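You operate a simulated robot arm through the tools that you are given. There is no shell and no other tool. Be economical: measure what you need, move in short steps, check, and stop when the job is done.

Carry out the task below with a simulated two-armed robot. There is one attempt and no reset: what you move stays moved.

Task
On the top of the side bench, fold the blue dust cloth in half, so that its two long edges meet.

Only the result counts: the job must be done as asked and must still hold three seconds after the hand-in. Knocking over, shifting, dropping, spilling or breaking anything else fails it. Flat cloth is picked up by pressing the open fingertips on it (5 to 10 N) and closing them slowly along it; thin cloth reads only 2 to 8 mm in the jaws.

Robot
Two 7-joint arms with two-finger parallel grippers on one trunk, on a base that drives. Base frame: it is fixed to the floor where the robot stands at the start and does not move with it; the origin is under the middle of the robot, x ahead of it, y to its left, z up. Lengths are in mm, angles in rad, forces in N, time in s.
The left shoulder is at the start at [70, 163, 1220], the right one opposite. Places, roughly: top of the side bench [600, 300, 900]. Payload 3.43 kg a hand.
The tool frame of a hand sits at the grasp point between the pads (the TCP): z along the fingers, y along the line on which they close. The tips reach 34 mm beyond it. The gripper opens to 128 mm. The fingers are 24 mm wide and 12 mm thick; the gripper's body (48 by 130 mm) begins 96 mm behind the TCP.
Orientation is told as [roll, pitch, yaw] about the base's x, y, z axes, in that order, counted from this pose: with the fingers straight down and closing along the base's y, the tool's x points along the base's -x, its y along +y and its z along -z.

Tools
- The arms move only by the tool send_rows. It takes "left_steps", "right_steps" or both (then of equal length, played together; a hand with none holds still); each is text: rows parted by semicolons, each of 6 numbers parted by spaces: the shift along the tool's x, y, z in m, then the turn, a rotation vector about the tool's x, y, z in rad. In form: tx ty tz rx ry rz; .... A call has 1 to 20 rows; each row is the pose to reach, as a shift and turn from the pose commanded when the call began, along the tool's axes at that moment. "left_hand" and "right_hand" are, for a hand that has rows, the gripper command, from -1 (shut) to 1 (fully open), values between in proportion, set as the call begins (left out, the last holds). Rows are played at 5 a second. More than 50 mm and 0.15 rad between two rows, or a gripper value outside its range, and nothing of the call is played. A pose out of reach is approached as far as the arm can. The call stops where the force on the tool passes 40 N (or 10 N more than at its start, if that is more) or the arm is blocked; 0.2 s more then pass. Each finger travels about 153 mm/s and halts on what it meets, pressing with about 27 N; the grip force reading is that of the motor and also rises with nothing between the fingers. The clock runs only during rows and for 0.2 s after the last one: add rows that repeat a pose to give the fingers time. The reply holds the time, the measured pose of the TCP, the force on the tool along the base axes, the opening and the grip force, in the units named above and with some noise, with the torque about the TCP (base axes, N m) and any sound that the robot's microphone picked up.
- Cameras (640 x 400 px; columns grow to the right, rows downward): "scene" is now at [132, 0.3, 1433]; the picture's right is [0.01, -1.00, 0.00], its down [-0.71, -0.01, -0.70] and it looks along [0.70, 0.01, -0.71] (base axes); focal length 277 px, centre (320, 200). "left" rides on the left gripper at [76, 11, -160] in its tool frame; the picture's right is [-0.15, 0.99, 0.00], its down [-0.88, -0.13, -0.46] and it looks along [-0.45, -0.07, 0.89] (tool axes); focal length 234 px, centre (320, 200). "right" rides on the right gripper at [76, -11, -160] in its tool frame; the picture's right is [0.15, 0.99, 0.00], its down [-0.88, 0.13, -0.46] and it looks along [-0.45, 0.07, 0.89] (tool axes); focal length 234 px, centre (320, 200). There is no depth. A picture from a camera that has moved, and an enlarged one, comes with that camera's place and axes in the base frame and with its lens.
- grab_frame(camera): a new picture of that camera. It takes no simulated time.
- move_column(by): slides the trunk up (or, below 0, down) by that many mm; the arms and the scene camera ride with it, the base frame stays. It gives what a move gives, with no picture.
- base_move(legs): drives the robot by 1 to 6 legs, each [ahead, left, turn to the left] in mm, mm and rad, along the robot's own axes; the way and the turn of a leg run together, so that a leg with both is an arc; at most 1500 mm and 3.142 rad a leg. The arms and the cameras ride along, it lands a little off, and it stops where it bumps. It gives what a move gives.
- head_to(pan, tilt): turns the head with the scene camera to pan (to the left, within 1.501 rad either way) and tilt (down, from -0.506 to 1.204), counted from straight ahead of the robot. It gives what a move gives.
- inspect(camera, box): a new picture of the part [left, top, right, bottom] of that camera's present view, enlarged. It takes no simulated time.
- finish_job(): hands the job in; it is judged then, once.

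Work in short steps. Places have to be worked out from the pictures, the camera data and where the tool is seen: move nearer, look again, correct. Check each grasp and each placing, and mend what went wrong. You have 120 turns and 108 pictures in all, those below and enlarged ones among them. Open the grippers and draw the arms clear of the work before you hand the job in, unless the task says otherwise; then end with one line.

The tools are called after ">>>" as a command line: name --argument value ..., lists and objects as JSON in quotes. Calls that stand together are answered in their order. send_rows: Moves the arms, as the interface text tells. Its arguments: {"type":"object","properties":{"left_steps":{"type":"string"},"left_hand":{"type":"number"},"right_steps":{"type":"string"},"right_hand":{"type":"number"}},"required":[]} The other tools are called the same way: move_column (by) slides the trunk up or down; base_move (legs) drives the base; head_to (pan, tilt) turns the head that bears the scene camera; grab_frame (camera) takes a picture; inspect (camera, box) takes an enlarged picture of a part of a camera's view; finish_job () hands the job in.

At the start:

```text
time_s: 0.0
left_tcp_pos: [567.1, 220.7, 1127.0]
left_orientation: [0.0, 0.0, -0.002]
left_ft_force: [-0.5, 0.6, -0.5]
left_wrist_torque: [0.01, -0.01, -0.01]
left_grip_width: 127.8
left_finger_force: 0.0
right_tcp_pos: [450.2, -263.1, 1139.0]
right_orientation: [0.0, -0.001, 0.0]
right_ft_force: [-0.2, -0.1, -0.9]
right_wrist_torque: [0.0, 0.01, 0.01]
right_grip_width: 128.2
right_finger_force: 0.0
trunk travel left (down, up): [-700.0, 240.0]
robot x, y, heading: [0.3, -3.6, -0.001]
head pan, tilt: [0.009, 0.792]
```

scene: 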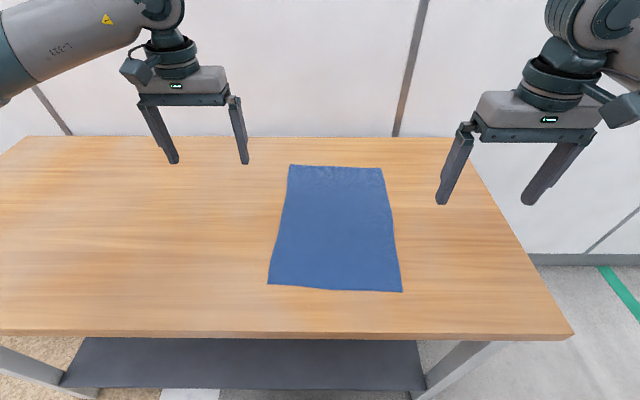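
right: 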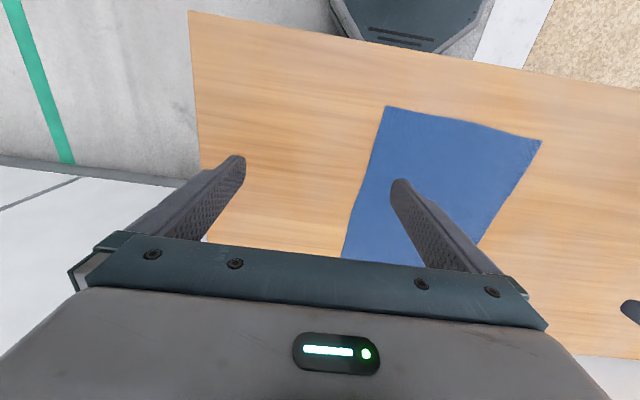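
left: 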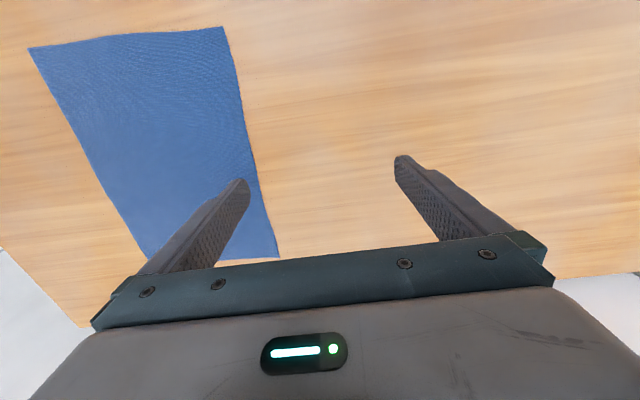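

I put the bench top at z≈900 by triangulating the cloth's near-right corner. The cloth is about 400 x 280, with corners near (808,103), (796,-177), (411,113) and (398,-164). Before I reposition the base, I'll look down to check the clearance.

>>> head_to --pan 0.5 --tilt 1.2

>>> grab_frame --camera "scene"

```text
time_s: 0.9
left_tcp_pos: [567.8, 220.4, 1127.4]
left_orientation: [0.002, -0.001, 0.0]
left_ft_force: [-0.7, -0.3, -0.1]
left_wrist_torque: [0.01, -0.03, -0.01]
left_grip_width: 128.1
left_finger_force: 0.1
right_tcp_pos: [450.4, -262.4, 1138.9]
right_orientation: [-0.001, 0.001, 0.001]
right_ft_force: [0.6, -1.3, 0.1]
right_wrist_torque: [0.0, 0.01, 0.02]
right_grip_width: 128.2
right_finger_force: 0.0
trunk travel left (down, up): [-700.0, 240.0]
robot x, y, heading: [-1.0, 0.0, 0.0]
head pan, tilt: [0.499, 1.201]
```

```text
104 pictures are left
camera scene: at [100.2, 26.3, 1404.8], right [0.48, -0.88, 0.0], down [-0.82, -0.45, -0.36], along [0.32, 0.17, -0.93], focal length 277 px, centre (320, 200)
```

scene: 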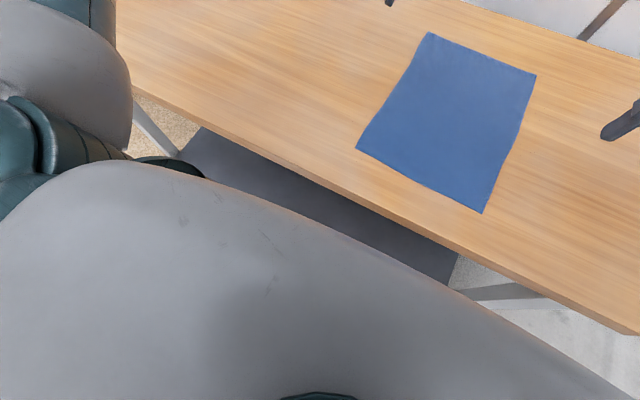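

The torso hides the base, so I'll back off a little, go left, and turn right by 0.5 rad. From there both hands can reach the cloth's whole left edge and its fold path.

>>> base_move --legs '[[-80, 0, 0], [0, 160, 0], [0, 0, -0.5]]'

>>> head_to --pan 0.1 --tilt 0.8

>>> grab_frame --camera "scene"

```text
time_s: 4.4
left_tcp_pos: [524.8, 83.7, 1127.1]
left_orientation: [0.001, 0.0, -0.495]
left_ft_force: [0.2, -0.1, -0.4]
left_wrist_torque: [-0.01, 0.02, 0.01]
left_grip_width: 128.0
left_finger_force: 0.1
right_tcp_pos: [191.6, -285.8, 1139.1]
right_orientation: [0.001, 0.0, -0.498]
right_ft_force: [0.1, -0.2, 0.9]
right_wrist_torque: [-0.01, -0.02, -0.01]
right_grip_width: 128.2
right_finger_force: 0.1
trunk travel left (down, up): [-700.0, 240.0]
robot x, y, heading: [-76.5, 159.2, -0.498]
head pan, tilt: [0.499, 1.201]
```

```text
time_s: 5.3
left_tcp_pos: [525.4, 84.8, 1125.5]
left_orientation: [0.001, 0.0, -0.494]
left_ft_force: [-0.1, 0.1, 0.4]
left_wrist_torque: [0.02, 0.04, -0.02]
left_grip_width: 128.1
left_finger_force: 0.2
right_tcp_pos: [190.3, -284.7, 1140.2]
right_orientation: [0.0, 0.001, -0.497]
right_ft_force: [0.1, 0.1, -0.3]
right_wrist_torque: [-0.02, 0.01, 0.03]
right_grip_width: 128.1
right_finger_force: 0.0
trunk travel left (down, up): [-700.0, 240.0]
robot x, y, heading: [-76.1, 160.8, -0.496]
head pan, tilt: [0.099, 0.799]
```

```text
103 pictures are left
camera scene: at [39.4, 105.0, 1432.4], right [-0.39, -0.92, 0.0], down [-0.66, 0.28, -0.7], along [0.64, -0.27, -0.72], focal length 277 px, centre (320, 200)
```

scene: 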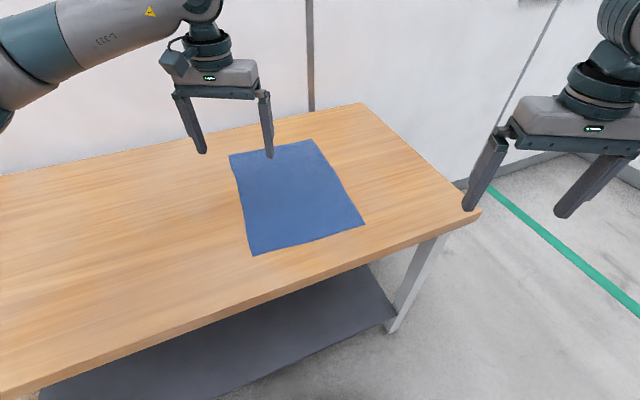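

The cloth is clear from here. I'll drive back toward the bench by about 75 mm along base x.

>>> base_move --legs '[[66, 36, 0]]'

>>> grab_frame --camera "scene"

>>> grab_frame --camera "left"

```text
time_s: 6.3
left_tcp_pos: [598.9, 84.8, 1127.4]
left_orientation: [0.001, -0.002, -0.494]
left_ft_force: [0.5, -0.5, -0.2]
left_wrist_torque: [0.0, 0.0, 0.0]
left_grip_width: 127.8
left_finger_force: 0.0
right_tcp_pos: [265.8, -285.7, 1138.2]
right_orientation: [0.001, 0.0, -0.495]
right_ft_force: [-0.3, -0.7, -0.6]
right_wrist_torque: [-0.02, -0.02, 0.0]
right_grip_width: 128.2
right_finger_force: 0.1
trunk travel left (down, up): [-700.0, 240.0]
robot x, y, heading: [-0.6, 161.3, -0.496]
head pan, tilt: [0.099, 0.799]
```

```text
102 pictures are left
camera scene: at [113.1, 104.5, 1432.6], right [-0.39, -0.92, 0.0], down [-0.66, 0.28, -0.7], along [0.64, -0.27, -0.72], focal length 277 px, centre (320, 200)
```

scene: 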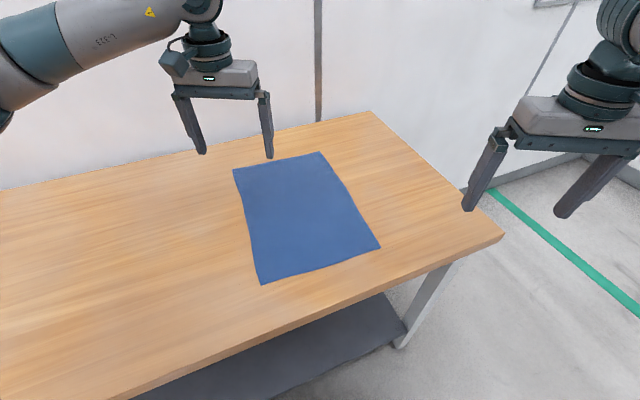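

```text
101 pictures are left
camera left: at [537.0, 130.4, 1286.9], right [0.6, 0.8, 0.0], down [0.71, -0.53, 0.46], along [0.37, -0.27, -0.89], focal length 234 px, centre (320, 200)
```

left: 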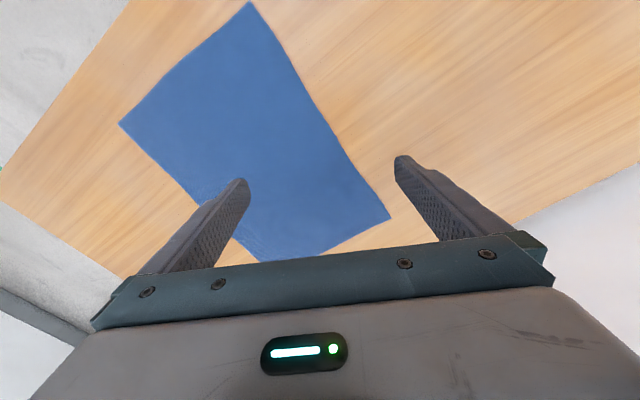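

The left camera gives corners that agree with my estimate: far-left (806,100) and near-left (412,111). I'll bring the left hand over the far-left corner region, squared to the cloth.

>>> send_rows --left_steps "-0.028 0.013 0.020 0 0 -0.082; -0.057 0.026 0.040 0 0 -0.165; -0.085 0.039 0.060 0 0 -0.247; -0.113 0.052 0.080 0 0 -0.329; -0.142 0.065 0.100 0 0 -0.412; -0.170 0.078 0.110 0 0 -0.494; -0.170 0.078 0.110 0 0 -0.494" --left_hand -0.4

>>> grab_frame --camera "scene"

>>> grab_frame --camera "left"

```text
time_s: 7.9
left_tcp_pos: [786.0, 72.3, 1015.6]
left_orientation: [-0.001, -0.001, -0.001]
left_ft_force: [0.1, 0.1, 0.3]
left_wrist_torque: [0.03, -0.02, 0.02]
left_grip_width: 38.6
left_finger_force: 0.1
right_tcp_pos: [265.2, -284.7, 1139.6]
right_orientation: [0.001, 0.0, -0.495]
right_ft_force: [0.7, 0.3, 0.0]
right_wrist_torque: [-0.02, -0.01, 0.0]
right_grip_width: 127.9
right_finger_force: 0.1
trunk travel left (down, up): [-700.0, 240.0]
robot x, y, heading: [-3.2, 156.2, -0.493]
head pan, tilt: [0.099, 0.799]
```

```text
100 pictures are left
camera scene: at [113.4, 105.1, 1432.5], right [-0.39, -0.92, 0.0], down [-0.66, 0.28, -0.7], along [0.64, -0.27, -0.72], focal length 277 px, centre (320, 200)
```

scene: 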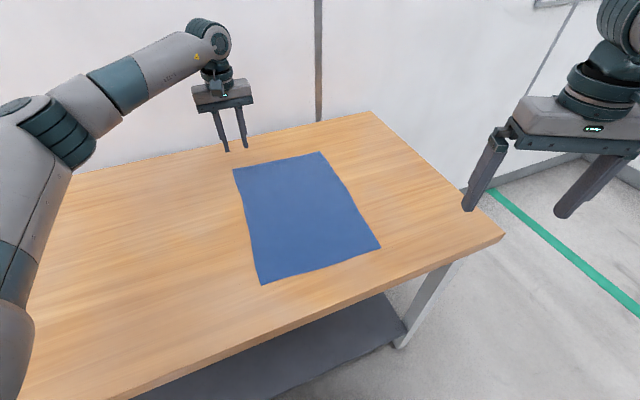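

```text
99 pictures are left
camera left: at [708.8, 84.0, 1176.3], right [0.15, 0.99, 0.0], down [0.88, -0.13, 0.46], along [0.45, -0.07, -0.89], focal length 234 px, centre (320, 200)
```

left: 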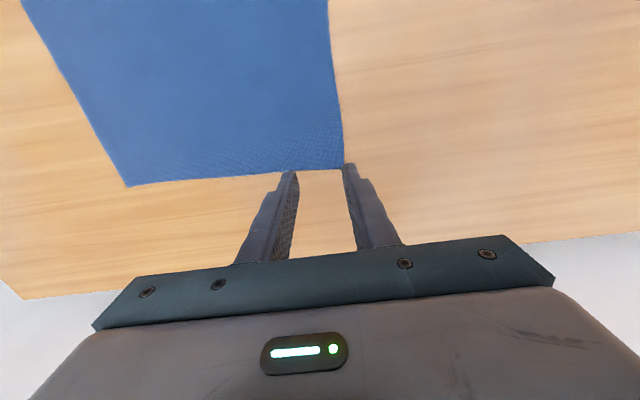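

The left arm keeps well to the left, and the far-left corner measures (807,97). Next I'll bring the right hand over the near-left corner region.

>>> send_rows --right_steps "0.003 0.040 0 0 0 -0.05; 0.006 0.081 0.010 0 0 -0.10; 0.009 0.121 0.020 0 0 -0.15; 0.012 0.161 0.035 0 0 -0.20; 0.014 0.202 0.050 0 0 -0.25; 0.017 0.242 0.065 0 0 -0.30; 0.020 0.282 0.080 0 0 -0.35; 0.023 0.323 0.095 0 0 -0.40; 0.026 0.363 0.11 0 0 -0.45; 0.029 0.403 0.124 0 0 -0.495; 0.029 0.403 0.124 0 0 -0.495" --right_hand -0.4

>>> grab_frame --camera "scene"

>>> grab_frame --camera "right"

```text
time_s: 10.3
left_tcp_pos: [784.1, 71.7, 1015.7]
left_orientation: [0.0, 0.002, 0.0]
left_ft_force: [-0.4, 0.1, 0.3]
left_wrist_torque: [0.01, 0.0, -0.01]
left_grip_width: 38.2
left_finger_force: 0.0
right_tcp_pos: [431.2, 83.8, 1016.2]
right_orientation: [0.002, 0.0, 0.0]
right_ft_force: [0.6, 0.0, -0.1]
right_wrist_torque: [0.01, -0.02, -0.02]
right_grip_width: 38.4
right_finger_force: 0.1
trunk travel left (down, up): [-700.0, 240.0]
robot x, y, heading: [-3.9, 157.7, -0.494]
head pan, tilt: [0.099, 0.799]
```

```text
98 pictures are left
camera scene: at [113.4, 103.7, 1432.4], right [-0.39, -0.92, 0.0], down [-0.66, 0.28, -0.7], along [0.64, -0.27, -0.72], focal length 277 px, centre (320, 200)
```

scene: 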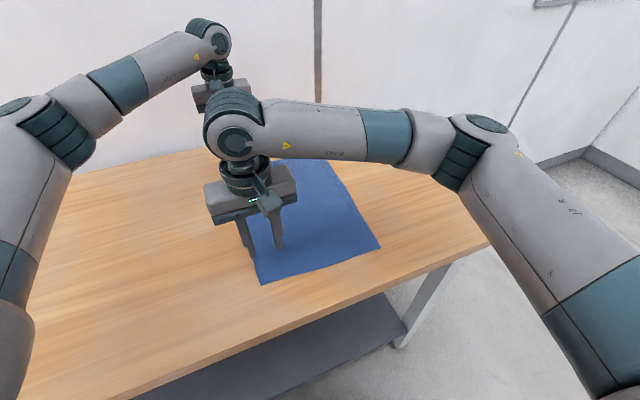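

```text
97 pictures are left
camera right: at [356.0, 71.9, 1176.5], right [-0.15, 0.99, 0.0], down [0.88, 0.13, 0.46], along [0.45, 0.07, -0.89], focal length 234 px, centre (320, 200)
```

right: 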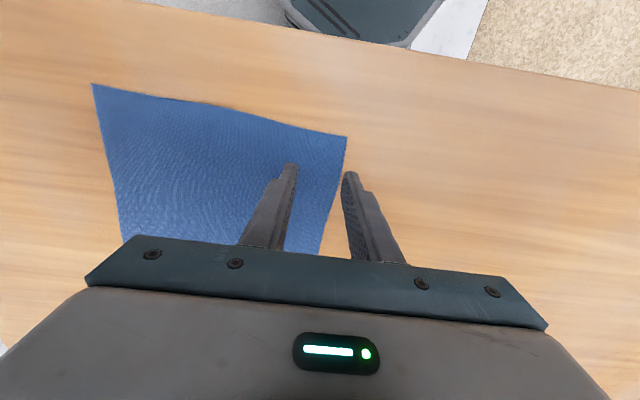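

Both hands are aligned. The near-left corner is at (410,112). I'll lower both until the tips are just above the cloth.

>>> send_rows --left_steps "0 0.000 0.03 0 0 0; 0 -0.002 0.060 0 0 0; 0 -0.002 0.076 0 0 0; 0 -0.002 0.076 0 0 0" --right_steps "0 0 0.03 0 0 0; 0 0 0.060 0 0 0; 0 0 0.076 0 0 0; 0 0 0.076 0 0 0"

>>> grab_frame --camera "right"

>>> grab_frame --camera "left"

```text
time_s: 11.3
left_tcp_pos: [785.2, 69.7, 939.3]
left_orientation: [0.0, 0.001, -0.003]
left_ft_force: [0.2, -0.1, -0.1]
left_wrist_torque: [0.01, -0.01, 0.03]
left_grip_width: 38.0
left_finger_force: 0.1
right_tcp_pos: [431.5, 83.6, 940.0]
right_orientation: [-0.001, 0.001, 0.0]
right_ft_force: [-0.4, 0.0, 1.1]
right_wrist_torque: [0.02, -0.01, -0.02]
right_grip_width: 38.5
right_finger_force: 0.1
trunk travel left (down, up): [-700.0, 240.0]
robot x, y, heading: [-7.8, 161.1, -0.493]
head pan, tilt: [0.099, 0.799]
```

```text
96 pictures are left
camera right: at [356.0, 72.2, 1100.0], right [-0.15, 0.99, 0.0], down [0.88, 0.13, 0.46], along [0.45, 0.07, -0.89], focal length 234 px, centre (320, 200)
```

right: 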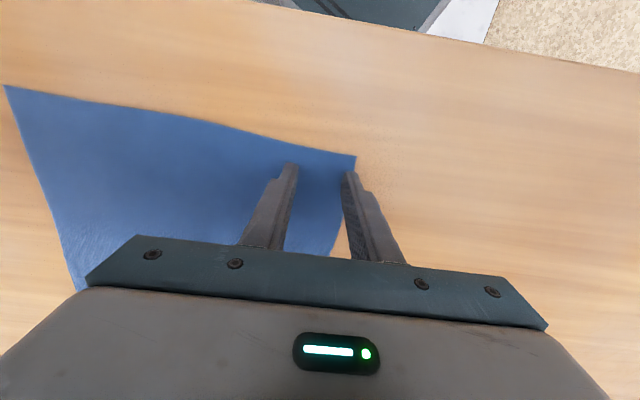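

```text
95 pictures are left
camera left: at [709.9, 81.8, 1100.1], right [0.15, 0.99, 0.0], down [0.88, -0.13, 0.46], along [0.45, -0.07, -0.89], focal length 234 px, centre (320, 200)
```

left: 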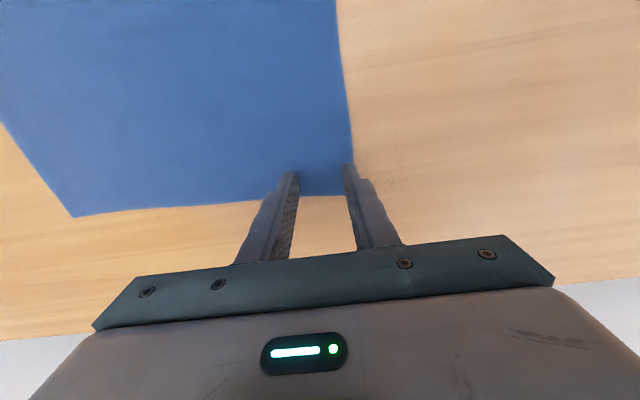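

Both outer fingers sit right at the cloth edge. I'll shift both inward about 5 mm and step down gently to find contact.

>>> send_rows --left_steps "0 -0.005 0.002 0 0 0; 0 -0.005 0.004 0 0 0; 0 -0.005 0.005 0 0 0; 0 -0.005 0.006 0 0 0; 0 -0.005 0.006 0 0 0" --right_steps "0 -0.006 0.002 0 0 0; 0 -0.006 0.004 0 0 0; 0 -0.006 0.005 0 0 0; 0 -0.006 0.006 0 0 0; 0 -0.006 0.006 0 0 0"

```text
time_s: 12.5
left_tcp_pos: [784.1, 65.0, 935.4]
left_orientation: [0.001, -0.001, 0.002]
left_ft_force: [0.9, -0.9, 2.4]
left_wrist_torque: [0.05, -0.05, -0.01]
left_grip_width: 38.6
left_finger_force: 0.1
right_tcp_pos: [432.3, 76.8, 936.3]
right_orientation: [0.002, -0.002, -0.002]
right_ft_force: [5.4, -2.6, 26.3]
right_wrist_torque: [0.17, -0.03, -0.03]
right_grip_width: 37.8
right_finger_force: 0.1
trunk travel left (down, up): [-700.0, 240.0]
robot x, y, heading: [-3.2, 162.0, -0.494]
head pan, tilt: [0.099, 0.799]
```

The right hand presses too hard at 26 N and the left too lightly at 2.4 N, so I'll trim both.

>>> send_rows --left_steps "0 0 0.0006 0 0 0; 0 0 0.0006 0 0 0" --right_steps "0 0 -0.0015 0 0 0; 0 0 -0.0015 0 0 0"

```text
time_s: 13.1
left_tcp_pos: [784.1, 66.4, 935.7]
left_orientation: [-0.002, -0.002, -0.001]
left_ft_force: [1.6, -1.5, 8.8]
left_wrist_torque: [0.11, -0.09, -0.03]
left_grip_width: 38.2
left_finger_force: 0.0
right_tcp_pos: [431.4, 77.8, 936.3]
right_orientation: [0.001, -0.002, -0.001]
right_ft_force: [4.6, -2.4, 19.9]
right_wrist_torque: [0.22, -0.09, -0.07]
right_grip_width: 37.5
right_finger_force: 0.0
trunk travel left (down, up): [-700.0, 240.0]
robot x, y, heading: [-5.6, 156.5, -0.499]
head pan, tilt: [0.099, 0.799]
```

The left is good at 9 N. I'll ease the right up another 2.8 mm.

>>> send_rows --right_steps "0 0 -0.0028 0 0 0; 0 0 -0.0028 0 0 0"

```text
time_s: 13.7
left_tcp_pos: [783.9, 66.5, 935.8]
left_orientation: [-0.003, -0.003, 0.0]
left_ft_force: [3.0, 0.7, 14.2]
left_wrist_torque: [0.19, -0.08, 0.01]
left_grip_width: 38.4
left_finger_force: 0.1
right_tcp_pos: [429.9, 77.2, 936.8]
right_orientation: [-0.001, 0.0, -0.002]
right_ft_force: [-0.7, -0.4, 0.2]
right_wrist_torque: [-0.02, 0.0, 0.01]
right_grip_width: 38.4
right_finger_force: 0.0
trunk travel left (down, up): [-700.0, 240.0]
robot x, y, heading: [-9.3, 156.6, -0.495]
head pan, tilt: [0.099, 0.799]
```

The contact forces are still settling. I'll trim again and allow longer to settle.

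>>> send_rows --left_steps "0 0 -0.0006 0 0 0; 0 0 -0.0006 0 0 0; 0 0 -0.0006 0 0 0; 0 0 -0.0006 0 0 0" --right_steps "0 0 0.0014 0 0 0; 0 0 0.0014 0 0 0; 0 0 0.0014 0 0 0; 0 0 0.0014 0 0 0"

```text
time_s: 14.7
left_tcp_pos: [785.5, 66.2, 935.4]
left_orientation: [0.0, -0.002, 0.0]
left_ft_force: [2.2, -1.4, 13.7]
left_wrist_torque: [0.1, -0.11, -0.04]
left_grip_width: 38.3
left_finger_force: 0.0
right_tcp_pos: [430.8, 77.6, 935.8]
right_orientation: [0.0, -0.002, 0.0]
right_ft_force: [0.4, 0.6, 0.3]
right_wrist_torque: [-0.02, -0.01, -0.02]
right_grip_width: 38.4
right_finger_force: 0.1
trunk travel left (down, up): [-700.0, 240.0]
robot x, y, heading: [-2.6, 157.1, -0.498]
head pan, tilt: [0.099, 0.799]
```

The left reads 14 N and the right has no contact yet. I'll trim once more.

>>> send_rows --left_steps "0 0 -0.0008 0 0 0; 0 0 -0.0008 0 0 0; 0 0 -0.0008 0 0 0; 0 0 -0.0008 0 0 0" --right_steps "0 0 0.0012 0 0 0; 0 0 0.0012 0 0 0; 0 0 0.0012 0 0 0; 0 0 0.0012 0 0 0"

```text
time_s: 15.7
left_tcp_pos: [784.9, 64.8, 935.5]
left_orientation: [-0.002, 0.001, 0.001]
left_ft_force: [1.6, -0.3, 6.5]
left_wrist_torque: [0.01, -0.07, -0.04]
left_grip_width: 38.4
left_finger_force: 0.1
right_tcp_pos: [431.6, 77.9, 936.9]
right_orientation: [0.0, -0.001, 0.0]
right_ft_force: [0.0, 0.1, 4.2]
right_wrist_torque: [0.06, 0.05, 0.01]
right_grip_width: 38.6
right_finger_force: 0.1
trunk travel left (down, up): [-700.0, 240.0]
robot x, y, heading: [-4.4, 161.1, -0.494]
head pan, tilt: [0.099, 0.799]
```

Left is 6.5 N and right 4.2 N, both good. I'll close both in small increments, adding a touch of pressure on the right.

>>> send_rows --left_steps "0 0 0 0 0 0; 0 0 0 0 0 0" --right_steps "0 0 0.0004 0 0 0; 0 0 0.0004 0 0 0" --left_hand -0.5 --right_hand -0.5

>>> send_rows --left_steps "0 0 0 0 0 0; 0 0 0 0 0 0" --right_steps "0 0 0 0 0 0; 0 0 0 0 0 0" --left_hand -0.6 --right_hand -0.6

>>> grab_frame --camera "left"

>>> grab_frame --camera "right"

```text
time_s: 16.3
left_tcp_pos: [784.4, 66.0, 935.0]
left_orientation: [-0.001, 0.0, 0.0]
left_ft_force: [0.0, 0.7, 5.6]
left_wrist_torque: [0.06, -0.02, 0.0]
left_grip_width: 31.6
left_finger_force: 0.0
right_tcp_pos: [430.7, 76.8, 934.9]
right_orientation: [-0.001, -0.001, 0.0]
right_ft_force: [0.3, 0.3, 6.1]
right_wrist_torque: [0.11, 0.04, 0.02]
right_grip_width: 31.4
right_finger_force: 0.1
trunk travel left (down, up): [-700.0, 240.0]
robot x, y, heading: [-4.5, 158.9, -0.491]
head pan, tilt: [0.099, 0.799]
```

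```text
time_s: 16.9
left_tcp_pos: [785.3, 65.7, 935.1]
left_orientation: [0.001, -0.001, 0.0]
left_ft_force: [0.2, -0.3, 4.3]
left_wrist_torque: [-0.01, -0.02, 0.05]
left_grip_width: 25.4
left_finger_force: 0.1
right_tcp_pos: [431.7, 77.3, 935.7]
right_orientation: [-0.002, -0.002, -0.001]
right_ft_force: [-0.4, 0.0, 8.9]
right_wrist_torque: [0.12, 0.05, 0.0]
right_grip_width: 24.9
right_finger_force: 0.1
trunk travel left (down, up): [-700.0, 240.0]
robot x, y, heading: [-2.3, 162.3, -0.492]
head pan, tilt: [0.099, 0.799]
```

```text
94 pictures are left
camera left: at [708.8, 77.1, 1095.8], right [0.15, 0.99, 0.0], down [0.88, -0.13, 0.46], along [0.45, -0.07, -0.89], focal length 234 px, centre (320, 200)
```

left: 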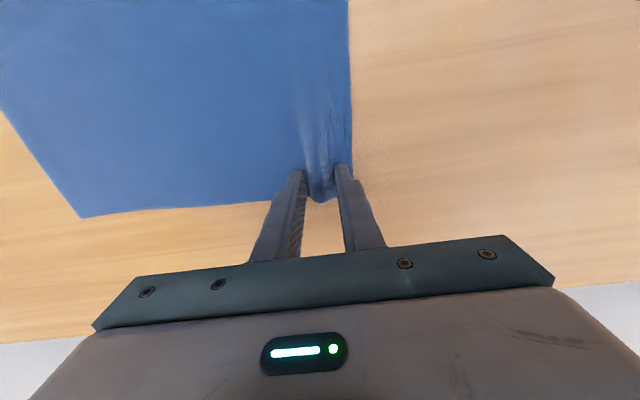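

```text
93 pictures are left
camera right: at [355.4, 66.1, 1096.0], right [-0.15, 0.99, 0.0], down [0.88, 0.13, 0.46], along [0.45, 0.07, -0.89], focal length 234 px, centre (320, 200)
```

right: 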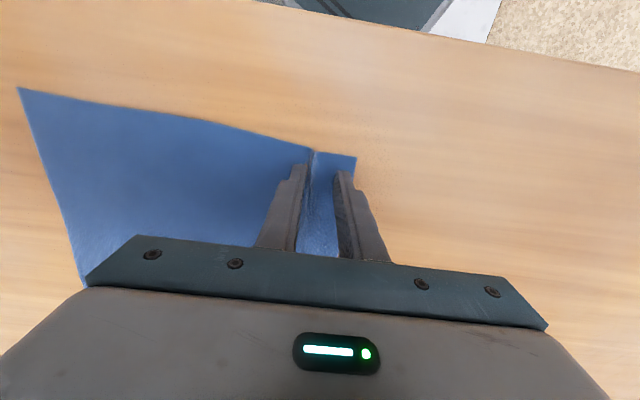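

A ridge is forming in both jaws, so I'll keep closing slowly.

>>> send_rows --left_steps "0 0 0.0004 0 0 0; 0 0 0.0004 0 0 0" --right_steps "0 0 0 0 0 0; 0 0 0 0 0 0" --left_hand -0.7 --right_hand -0.7

>>> send_rows --left_steps "0 0 0 0 0 0; 0 0 0 0 0 0" --right_steps "0 0 0 0 0 0; 0 0 0 0 0 0" --left_hand -0.8 --right_hand -0.8

>>> send_rows --left_steps "0 0 0 0 0 0; 0 0 0 0 0 0" --right_steps "0 0 0 0 0 0; 0 0 0 0 0 0" --left_hand -0.9 --right_hand -0.9

>>> send_rows --left_steps "0 0 0 0 0 0; 0 0 0 0 0 0; 0 0 0 0 0 0" --right_steps "0 0 0 0 0 0; 0 0 0 0 0 0; 0 0 0 0 0 0" --left_hand -1 --right_hand -1

>>> grab_frame --camera "left"

>>> grab_frame --camera "right"

```text
time_s: 17.5
left_tcp_pos: [785.0, 65.8, 935.3]
left_orientation: [-0.001, -0.002, 0.0]
left_ft_force: [0.6, 0.6, 5.4]
left_wrist_torque: [0.02, -0.01, -0.01]
left_grip_width: 18.8
left_finger_force: 0.0
right_tcp_pos: [430.4, 78.0, 936.0]
right_orientation: [0.0, -0.002, -0.001]
right_ft_force: [0.1, -0.2, 10.5]
right_wrist_torque: [0.07, 0.01, 0.0]
right_grip_width: 18.3
right_finger_force: 0.1
trunk travel left (down, up): [-700.0, 240.0]
robot x, y, heading: [-9.2, 159.9, -0.495]
head pan, tilt: [0.099, 0.799]
```

```text
time_s: 18.1
left_tcp_pos: [784.7, 66.1, 934.8]
left_orientation: [-0.001, -0.002, 0.0]
left_ft_force: [0.1, 0.1, 5.0]
left_wrist_torque: [0.05, -0.01, -0.02]
left_grip_width: 12.3
left_finger_force: 0.0
right_tcp_pos: [430.9, 77.9, 935.8]
right_orientation: [0.0, -0.002, 0.0]
right_ft_force: [1.1, -0.8, 10.8]
right_wrist_torque: [0.12, 0.02, 0.01]
right_grip_width: 11.5
right_finger_force: 0.1
trunk travel left (down, up): [-700.0, 240.0]
robot x, y, heading: [-10.0, 159.6, -0.493]
head pan, tilt: [0.099, 0.799]
```

```text
time_s: 18.7
left_tcp_pos: [783.5, 66.1, 935.9]
left_orientation: [0.0, -0.001, 0.001]
left_ft_force: [0.3, 0.8, 3.9]
left_wrist_torque: [0.01, -0.02, 0.02]
left_grip_width: 6.0
left_finger_force: 0.0
right_tcp_pos: [430.6, 77.4, 935.6]
right_orientation: [0.001, -0.002, -0.002]
right_ft_force: [0.1, -0.2, 10.7]
right_wrist_torque: [0.08, 0.04, -0.01]
right_grip_width: 5.6
right_finger_force: 0.0
trunk travel left (down, up): [-700.0, 240.0]
robot x, y, heading: [-6.8, 161.2, -0.498]
head pan, tilt: [0.099, 0.799]
```

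```text
time_s: 19.5
left_tcp_pos: [784.7, 65.1, 936.4]
left_orientation: [0.0, -0.002, 0.002]
left_ft_force: [-1.0, -0.7, 4.2]
left_wrist_torque: [0.02, 0.0, -0.06]
left_grip_width: 2.8
left_finger_force: 27.1
right_tcp_pos: [430.7, 77.9, 934.8]
right_orientation: [-0.001, -0.002, 0.0]
right_ft_force: [0.5, 1.6, 10.7]
right_wrist_torque: [0.11, 0.02, -0.04]
right_grip_width: 2.6
right_finger_force: 26.5
trunk travel left (down, up): [-700.0, 240.0]
robot x, y, heading: [-3.8, 161.3, -0.498]
head pan, tilt: [0.099, 0.799]
```

```text
92 pictures are left
camera left: at [708.5, 77.4, 1095.8], right [0.15, 0.99, 0.0], down [0.88, -0.13, 0.46], along [0.45, -0.07, -0.89], focal length 234 px, centre (320, 200)
```

left: 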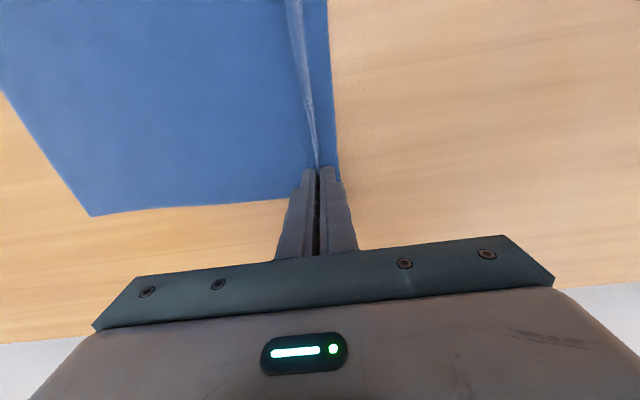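

```text
91 pictures are left
camera right: at [355.2, 66.4, 1096.0], right [-0.15, 0.99, 0.0], down [0.88, 0.13, 0.46], along [0.45, 0.07, -0.89], focal length 234 px, centre (320, 200)
```

right: 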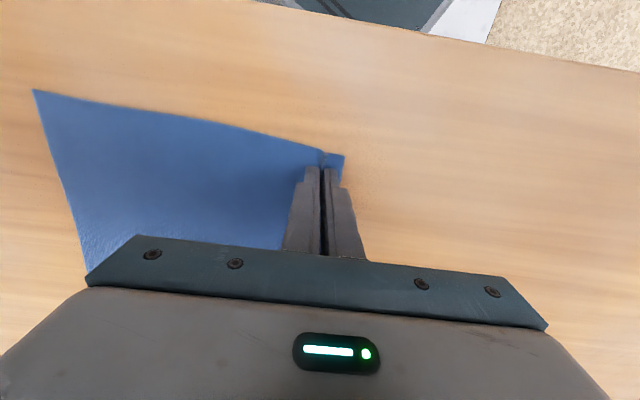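

Both grips hold cloth (2.8 and 2.6 mm), but the pinched ridge takes up about 54 mm of edge, which would leave a flap after the fold. I'll release now, see how the cloth relaxes, and then take a smaller bite nearer the edge.

>>> send_rows --left_steps "0 0 -0.002 0 0 0; 0 0 -0.03 0 0 0; 0 0 -0.06 0 0 0; 0 0 -0.06 0 0 0" --right_steps "0 0 -0.004 0 0 0; 0 0 -0.03 0 0 0; 0 0 -0.06 0 0 0; 0 0 -0.06 0 0 0" --left_hand -0.4 --right_hand -0.4

>>> grab_frame --camera "left"

>>> grab_frame --camera "right"

```text
time_s: 20.5
left_tcp_pos: [785.5, 65.1, 992.5]
left_orientation: [-0.001, 0.003, 0.001]
left_ft_force: [-0.7, -0.3, 0.0]
left_wrist_torque: [-0.04, -0.03, 0.01]
left_grip_width: 38.4
left_finger_force: 0.1
right_tcp_pos: [432.7, 77.7, 994.3]
right_orientation: [0.0, 0.001, 0.002]
right_ft_force: [0.5, -0.2, -0.4]
right_wrist_torque: [-0.03, 0.0, 0.03]
right_grip_width: 38.4
right_finger_force: 0.1
trunk travel left (down, up): [-700.0, 240.0]
robot x, y, heading: [-4.8, 159.6, -0.497]
head pan, tilt: [0.099, 0.799]
```

```text
90 pictures are left
camera left: at [710.5, 76.9, 1154.1], right [0.15, 0.99, 0.0], down [0.88, -0.13, 0.45], along [0.45, -0.07, -0.89], focal length 234 px, centre (320, 200)
```

left: 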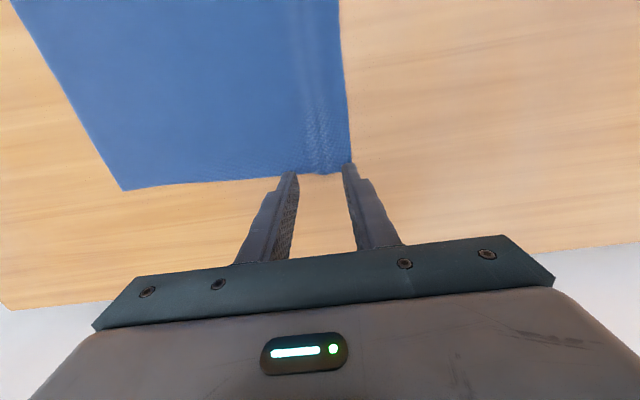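

```text
89 pictures are left
camera right: at [357.3, 65.3, 1155.5], right [-0.15, 0.99, 0.0], down [0.88, 0.13, 0.46], along [0.45, 0.07, -0.89], focal length 234 px, centre (320, 200)
```

right: 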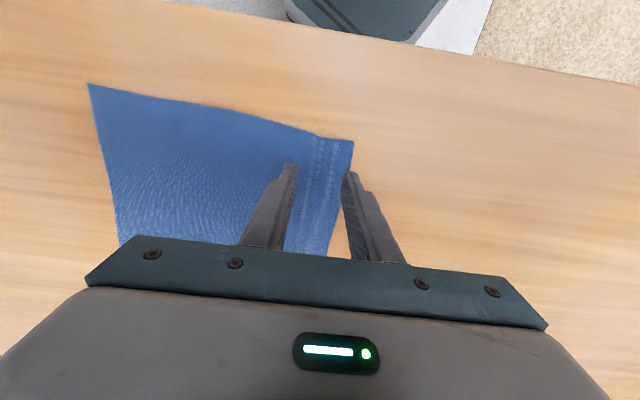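

The cloth springs back almost flat, so it will unroll by itself after release. I'll retake a smaller bite: 20 mm opening, outer finger right at the edge.

>>> send_rows --left_steps "0 0.012 0.025 0 0 0; 0 0.012 0.050 0 0 0; 0 0.012 0.057 0 0 0; 0 0.012 0.0595 0 0 0; 0 0.012 0.0604 0 0 0; 0 0.012 0.0604 0 0 0; 0 0.012 0.0604 0 0 0" --right_steps "0 0.0105 0.025 0 0 0; 0 0.0105 0.050 0 0 0; 0 0.0105 0.057 0 0 0; 0 0.0105 0.0590 0 0 0; 0 0.0105 0.0597 0 0 0; 0 0.0105 0.0597 0 0 0; 0 0.0105 0.0597 0 0 0" --left_hand -0.69 --right_hand -0.69

>>> inspect --camera "left" --box '[220, 100, 420, 250]'

>>> inspect --camera "right" --box '[220, 100, 420, 250]'

```text
time_s: 22.1
left_tcp_pos: [786.1, 76.9, 935.5]
left_orientation: [-0.004, -0.001, 0.0]
left_ft_force: [2.2, -0.3, 9.9]
left_wrist_torque: [0.05, -0.11, -0.02]
left_grip_width: 19.9
left_finger_force: 0.0
right_tcp_pos: [430.4, 87.6, 935.5]
right_orientation: [-0.001, -0.001, 0.0]
right_ft_force: [1.3, 0.0, 3.1]
right_wrist_torque: [0.04, 0.0, 0.0]
right_grip_width: 19.9
right_finger_force: 0.0
trunk travel left (down, up): [-700.0, 240.0]
robot x, y, heading: [-4.5, 157.4, -0.492]
head pan, tilt: [0.099, 0.799]
```

```text
2.67 times, centred on (320, 175) of left
camera zoom: at [709.3, 88.9, 1095.6], right [0.15, 0.99, 0.0], down [0.88, -0.13, 0.46], along [0.45, -0.07, -0.89], focal length 624 px, centre (320, 267)
```

zoom: 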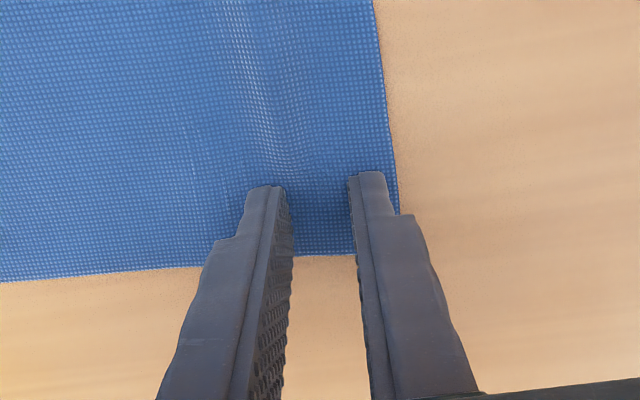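

```text
2.67 times, centred on (320, 175) of right
camera zoom: at [355.0, 76.7, 1096.2], right [-0.15, 0.99, 0.0], down [0.88, 0.13, 0.46], along [0.45, 0.07, -0.89], focal length 624 px, centre (320, 267)
```

zoom: 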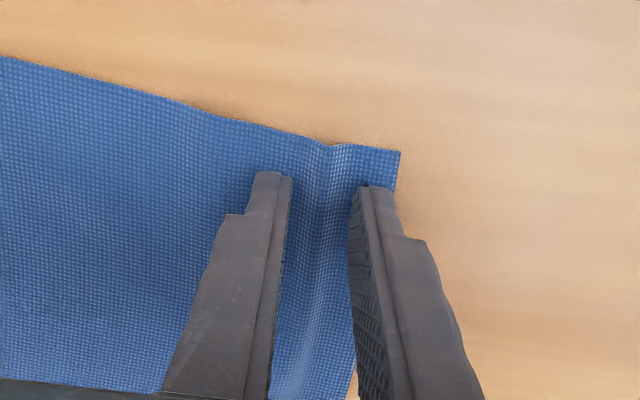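

The outer fingers now sit right on the edges. I'll add slight pressure on the right and close slowly.

>>> send_rows --left_steps "0 0 0 0 0 0; 0 0 0 0 0 0" --right_steps "0 0 0.0007 0 0 0; 0 0 0.0007 0 0 0" --left_hand -0.76 --right_hand -0.7

>>> send_rows --left_steps "0 0 0 0 0 0; 0 0 0 0 0 0" --right_steps "0 0 0 0 0 0; 0 0 0 0 0 0" --left_hand -0.84 --right_hand -0.8

>>> send_rows --left_steps "0 0 0 0 0 0; 0 0 0 0 0 0" --right_steps "0 0 0 0 0 0; 0 0 0 0 0 0" --left_hand -0.92 --right_hand -0.9

>>> send_rows --left_steps "0 0 0 0 0 0; 0 0 0 0 0 0; 0 0 0 0 0 0" --right_steps "0 0 0 0 0 0; 0 0 0 0 0 0; 0 0 0 0 0 0" --left_hand -1 --right_hand -1

>>> grab_frame --camera "left"

>>> grab_frame --camera "right"

```text
time_s: 22.7
left_tcp_pos: [784.4, 77.2, 935.9]
left_orientation: [0.001, -0.004, -0.001]
left_ft_force: [0.3, -0.4, 9.2]
left_wrist_torque: [0.05, -0.1, 0.01]
left_grip_width: 14.5
left_finger_force: 0.1
right_tcp_pos: [430.1, 88.7, 935.9]
right_orientation: [0.002, -0.001, 0.0]
right_ft_force: [1.7, -0.3, 10.5]
right_wrist_torque: [0.08, -0.01, -0.01]
right_grip_width: 19.6
right_finger_force: 0.3
trunk travel left (down, up): [-700.0, 240.0]
robot x, y, heading: [-9.1, 162.0, -0.495]
head pan, tilt: [0.099, 0.799]
```

```text
time_s: 23.3
left_tcp_pos: [784.7, 78.9, 935.1]
left_orientation: [-0.002, -0.002, 0.0]
left_ft_force: [0.4, 0.3, 8.3]
left_wrist_torque: [0.01, -0.09, 0.0]
left_grip_width: 9.5
left_finger_force: 0.0
right_tcp_pos: [431.2, 88.9, 935.4]
right_orientation: [0.0, -0.002, -0.001]
right_ft_force: [0.5, -1.5, 13.3]
right_wrist_torque: [0.06, 0.02, 0.0]
right_grip_width: 11.5
right_finger_force: 0.0
trunk travel left (down, up): [-700.0, 240.0]
robot x, y, heading: [-9.4, 160.8, -0.496]
head pan, tilt: [0.099, 0.799]
```

```text
time_s: 23.9
left_tcp_pos: [784.3, 76.7, 934.9]
left_orientation: [-0.001, -0.001, 0.0]
left_ft_force: [0.0, 0.4, 6.7]
left_wrist_torque: [0.03, 0.01, -0.04]
left_grip_width: 4.5
left_finger_force: 0.1
right_tcp_pos: [429.9, 88.0, 934.6]
right_orientation: [0.001, -0.002, -0.002]
right_ft_force: [0.2, 0.0, 14.7]
right_wrist_torque: [0.01, 0.08, 0.03]
right_grip_width: 4.8
right_finger_force: 0.0
trunk travel left (down, up): [-700.0, 240.0]
robot x, y, heading: [-8.8, 162.4, -0.495]
head pan, tilt: [0.099, 0.799]
```

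```text
time_s: 24.7
left_tcp_pos: [784.4, 77.5, 935.5]
left_orientation: [-0.001, 0.0, -0.001]
left_ft_force: [0.6, -0.4, 6.9]
left_wrist_torque: [0.05, 0.06, 0.0]
left_grip_width: 2.0
left_finger_force: 26.9
right_tcp_pos: [430.3, 88.3, 934.8]
right_orientation: [-0.001, -0.002, 0.0]
right_ft_force: [0.7, 1.2, 16.9]
right_wrist_torque: [0.08, 0.06, 0.0]
right_grip_width: 1.8
right_finger_force: 27.3
trunk travel left (down, up): [-700.0, 240.0]
robot x, y, heading: [-4.0, 156.3, -0.494]
head pan, tilt: [0.099, 0.799]
```

```text
86 pictures are left
camera left: at [708.3, 89.2, 1095.7], right [0.15, 0.99, 0.0], down [0.88, -0.13, 0.46], along [0.45, -0.07, -0.89], focal length 234 px, centre (320, 200)
```

left: 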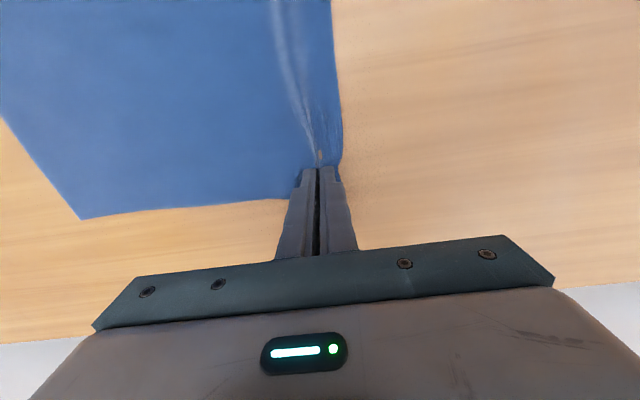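

```text
85 pictures are left
camera right: at [354.1, 77.2, 1095.9], right [-0.15, 0.99, 0.0], down [0.88, 0.13, 0.46], along [0.45, 0.07, -0.89], focal length 234 px, centre (320, 200)
```

right: 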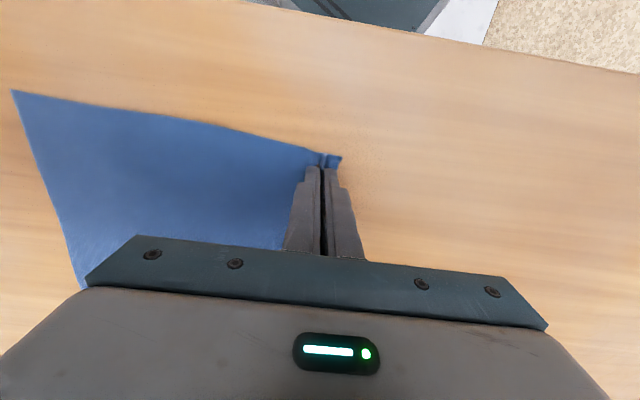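

Widths are 2.0 and 1.8 mm, which is borderline. I'll test with a 40 mm lift drifting slightly inward.

>>> send_rows --left_steps "0 -0.002 -0.010 0 0 0; 0 -0.005 -0.020 0 0 0; 0 -0.008 -0.030 0 0 0; 0 -0.012 -0.040 0 0 0; 0 -0.012 -0.040 0 0 0" --right_steps "0 -0.002 -0.010 0 0 0; 0 -0.005 -0.020 0 0 0; 0 -0.008 -0.030 0 0 0; 0 -0.012 -0.040 0 0 0; 0 -0.012 -0.040 0 0 0"

>>> grab_frame --camera "left"

>>> grab_frame --camera "right"

>>> grab_frame --camera "scene"

```text
time_s: 25.9
left_tcp_pos: [785.4, 64.8, 973.5]
left_orientation: [0.0, 0.0, 0.001]
left_ft_force: [-0.4, -0.1, 0.0]
left_wrist_torque: [-0.05, -0.01, 0.04]
left_grip_width: 2.2
left_finger_force: 27.2
right_tcp_pos: [431.3, 76.9, 974.9]
right_orientation: [0.0, -0.001, 0.0]
right_ft_force: [0.5, -0.2, 0.7]
right_wrist_torque: [-0.01, -0.03, 0.0]
right_grip_width: 2.1
right_finger_force: 27.0
trunk travel left (down, up): [-700.0, 240.0]
robot x, y, heading: [-4.9, 158.7, -0.492]
head pan, tilt: [0.099, 0.799]
```

```text
84 pictures are left
camera left: at [710.4, 76.5, 1134.3], right [0.15, 0.99, 0.0], down [0.88, -0.13, 0.46], along [0.45, -0.07, -0.89], focal length 234 px, centre (320, 200)
```

left: 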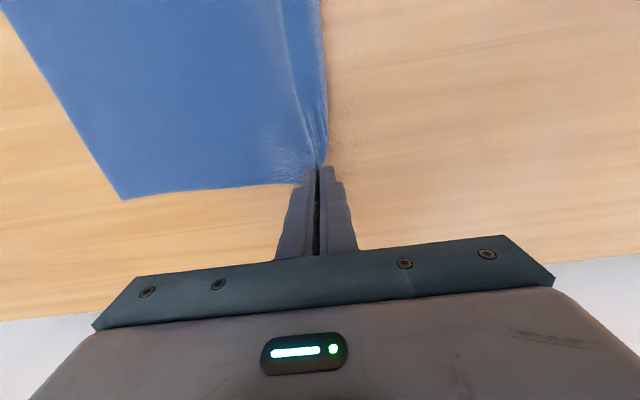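

```text
83 pictures are left
camera right: at [355.6, 65.3, 1135.2], right [-0.15, 0.99, 0.0], down [0.88, 0.13, 0.46], along [0.45, 0.07, -0.89], focal length 234 px, centre (320, 200)
```

right: 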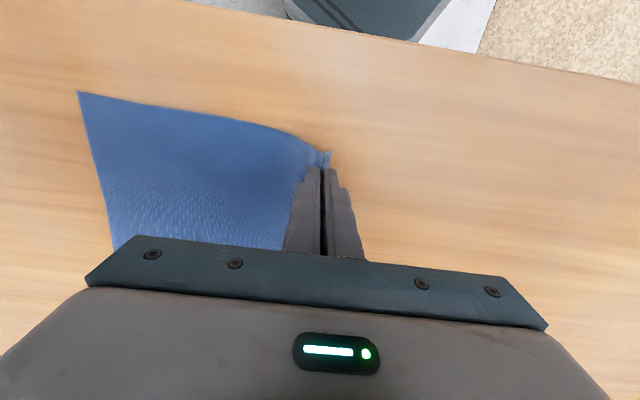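

```text
82 pictures are left
camera scene: at [114.3, 105.1, 1432.4], right [-0.39, -0.92, 0.0], down [-0.66, 0.28, -0.7], along [0.64, -0.27, -0.72], focal length 277 px, centre (320, 200)
```

scene: 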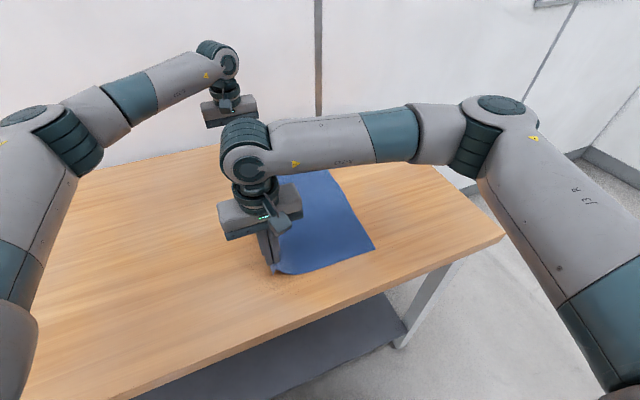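

Both hands hold the edge. The right edge of the cloth lies at y≈-161 (far) and -151 (near), so the fold line is near y≈-22/-12. I'll carry the edge over in an arc for the first two thirds.

>>> send_rows --left_steps "0 -0.006 -0.010 0 0 0; 0 -0.012 -0.020 0 0 0; 0 -0.024 -0.032 0 0 0; 0 -0.037 -0.040 0 0 0; 0 -0.052 -0.047 0 0 0; 0 -0.067 -0.050 0 0 0; 0 -0.082 -0.051 0 0 0; 0 -0.097 -0.050 0 0 0; 0 -0.112 -0.046 0 0 0; 0 -0.127 -0.040 0 0 0; 0 -0.140 -0.033 0 0 0; 0 -0.152 -0.025 0 0 0; 0 -0.152 -0.025 0 0 0" --right_steps "0 -0.006 -0.010 0 0 0; 0 -0.012 -0.020 0 0 0; 0 -0.024 -0.032 0 0 0; 0 -0.037 -0.040 0 0 0; 0 -0.052 -0.047 0 0 0; 0 -0.067 -0.050 0 0 0; 0 -0.082 -0.051 0 0 0; 0 -0.097 -0.050 0 0 0; 0 -0.112 -0.046 0 0 0; 0 -0.127 -0.040 0 0 0; 0 -0.140 -0.033 0 0 0; 0 -0.152 -0.025 0 0 0; 0 -0.152 -0.025 0 0 0"

>>> grab_frame --camera "left"

>>> grab_frame --camera "right"

>>> grab_frame --camera "scene"

```text
time_s: 28.7
left_tcp_pos: [784.8, -85.5, 998.8]
left_orientation: [-0.001, -0.001, -0.001]
left_ft_force: [-0.5, 0.0, -0.2]
left_wrist_torque: [-0.04, -0.01, -0.03]
left_grip_width: 2.0
left_finger_force: 26.9
right_tcp_pos: [431.4, -76.9, 999.3]
right_orientation: [0.001, -0.002, 0.0]
right_ft_force: [0.4, 1.1, 0.0]
right_wrist_torque: [0.02, 0.02, -0.02]
right_grip_width: 1.9
right_finger_force: 27.2
trunk travel left (down, up): [-700.0, 240.0]
robot x, y, heading: [-5.0, 158.4, -0.495]
head pan, tilt: [0.099, 0.799]
```

```text
81 pictures are left
camera left: at [709.3, -74.6, 1159.4], right [0.15, 0.99, 0.0], down [0.88, -0.13, 0.46], along [0.45, -0.07, -0.89], focal length 234 px, centre (320, 200)
```

left: 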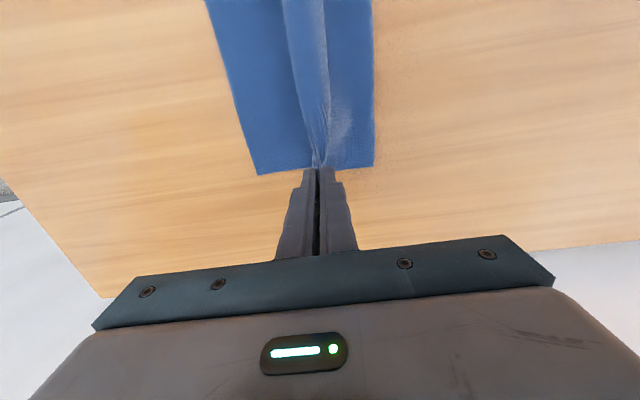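

```text
80 pictures are left
camera right: at [355.6, -87.2, 1159.9], right [-0.15, 0.99, 0.0], down [0.88, 0.13, 0.46], along [0.45, 0.07, -0.89], focal length 234 px, centre (320, 200)
```

right: 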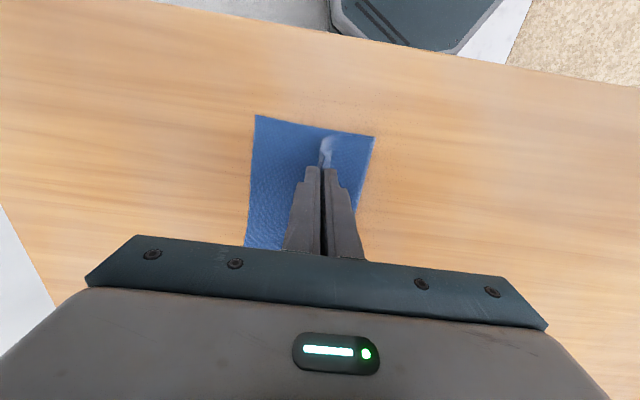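

```text
79 pictures are left
camera scene: at [114.1, 105.7, 1432.5], right [-0.39, -0.92, 0.0], down [-0.66, 0.28, -0.7], along [0.64, -0.27, -0.72], focal length 277 px, centre (320, 200)
```

scene: 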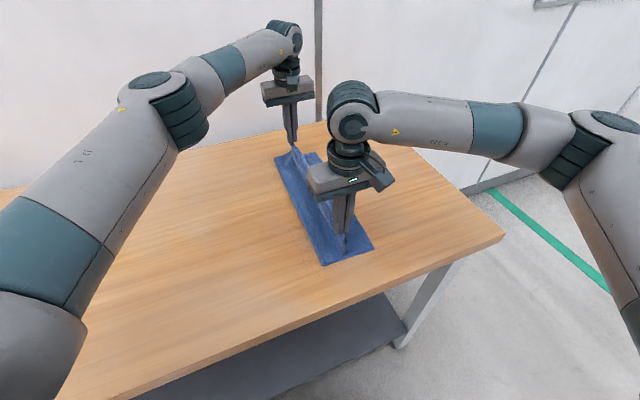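

The fold is forming cleanly and the lower layer stayed put. I'll lower the edge toward the opposite edge, stopping about 12 mm above.

>>> send_rows --left_steps "0 -0.010 0.009 0 0 0; 0 -0.019 0.020 0 0 0; 0 -0.026 0.031 0 0 0; 0 -0.032 0.043 0 0 0; 0 -0.037 0.052 0 0 0; 0 -0.037 0.052 0 0 0" --right_steps "0 -0.010 0.009 0 0 0; 0 -0.019 0.020 0 0 0; 0 -0.026 0.031 0 0 0; 0 -0.032 0.043 0 0 0; 0 -0.037 0.052 0 0 0; 0 -0.037 0.052 0 0 0"

>>> grab_frame --camera "left"

>>> grab_frame --camera "right"

>>> inspect --camera "scene" --box '[250, 120, 410, 290]'

```text
time_s: 30.1
left_tcp_pos: [782.1, -122.5, 948.0]
left_orientation: [-0.001, 0.001, 0.001]
left_ft_force: [-0.5, 0.1, 0.3]
left_wrist_torque: [-0.01, 0.0, -0.01]
left_grip_width: 2.0
left_finger_force: 27.3
left hand out of reach, approached as far as the arm can: row 5
right_tcp_pos: [430.7, -113.2, 946.6]
right_orientation: [0.001, 0.0, -0.001]
right_ft_force: [0.0, 0.5, -0.5]
right_wrist_torque: [0.01, 0.0, -0.05]
right_grip_width: 2.0
right_finger_force: 27.4
trunk travel left (down, up): [-700.0, 240.0]
robot x, y, heading: [-7.2, 158.2, -0.496]
head pan, tilt: [0.099, 0.799]
```

```text
78 pictures are left
camera left: at [708.0, -110.9, 1107.9], right [0.15, 0.99, 0.0], down [0.88, -0.13, 0.46], along [0.45, -0.07, -0.89], focal length 234 px, centre (320, 200)
```

left: 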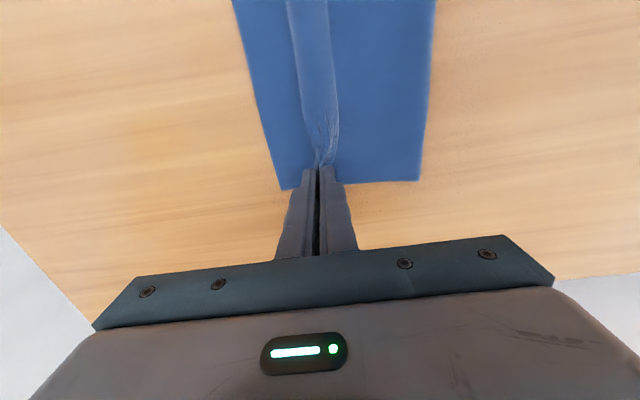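

```text
77 pictures are left
camera right: at [355.3, -125.1, 1107.8], right [-0.15, 0.99, 0.0], down [0.88, 0.13, 0.46], along [0.45, 0.07, -0.89], focal length 234 px, centre (320, 200)
```

right: 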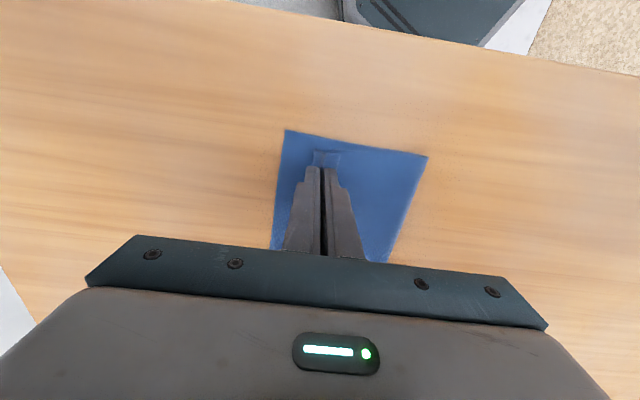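

```text
2.35 times, centred on (330, 205) of scene
camera zoom: at [113.5, 104.2, 1432.5], right [-0.39, -0.92, 0.0], down [-0.66, 0.28, -0.7], along [0.64, -0.27, -0.72], focal length 653 px, centre (296, 188)
```

zoom: 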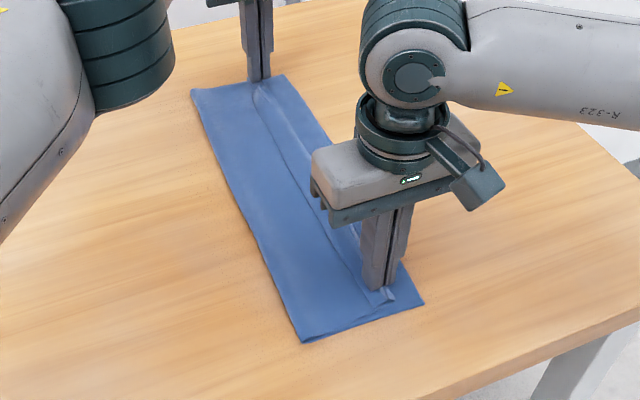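

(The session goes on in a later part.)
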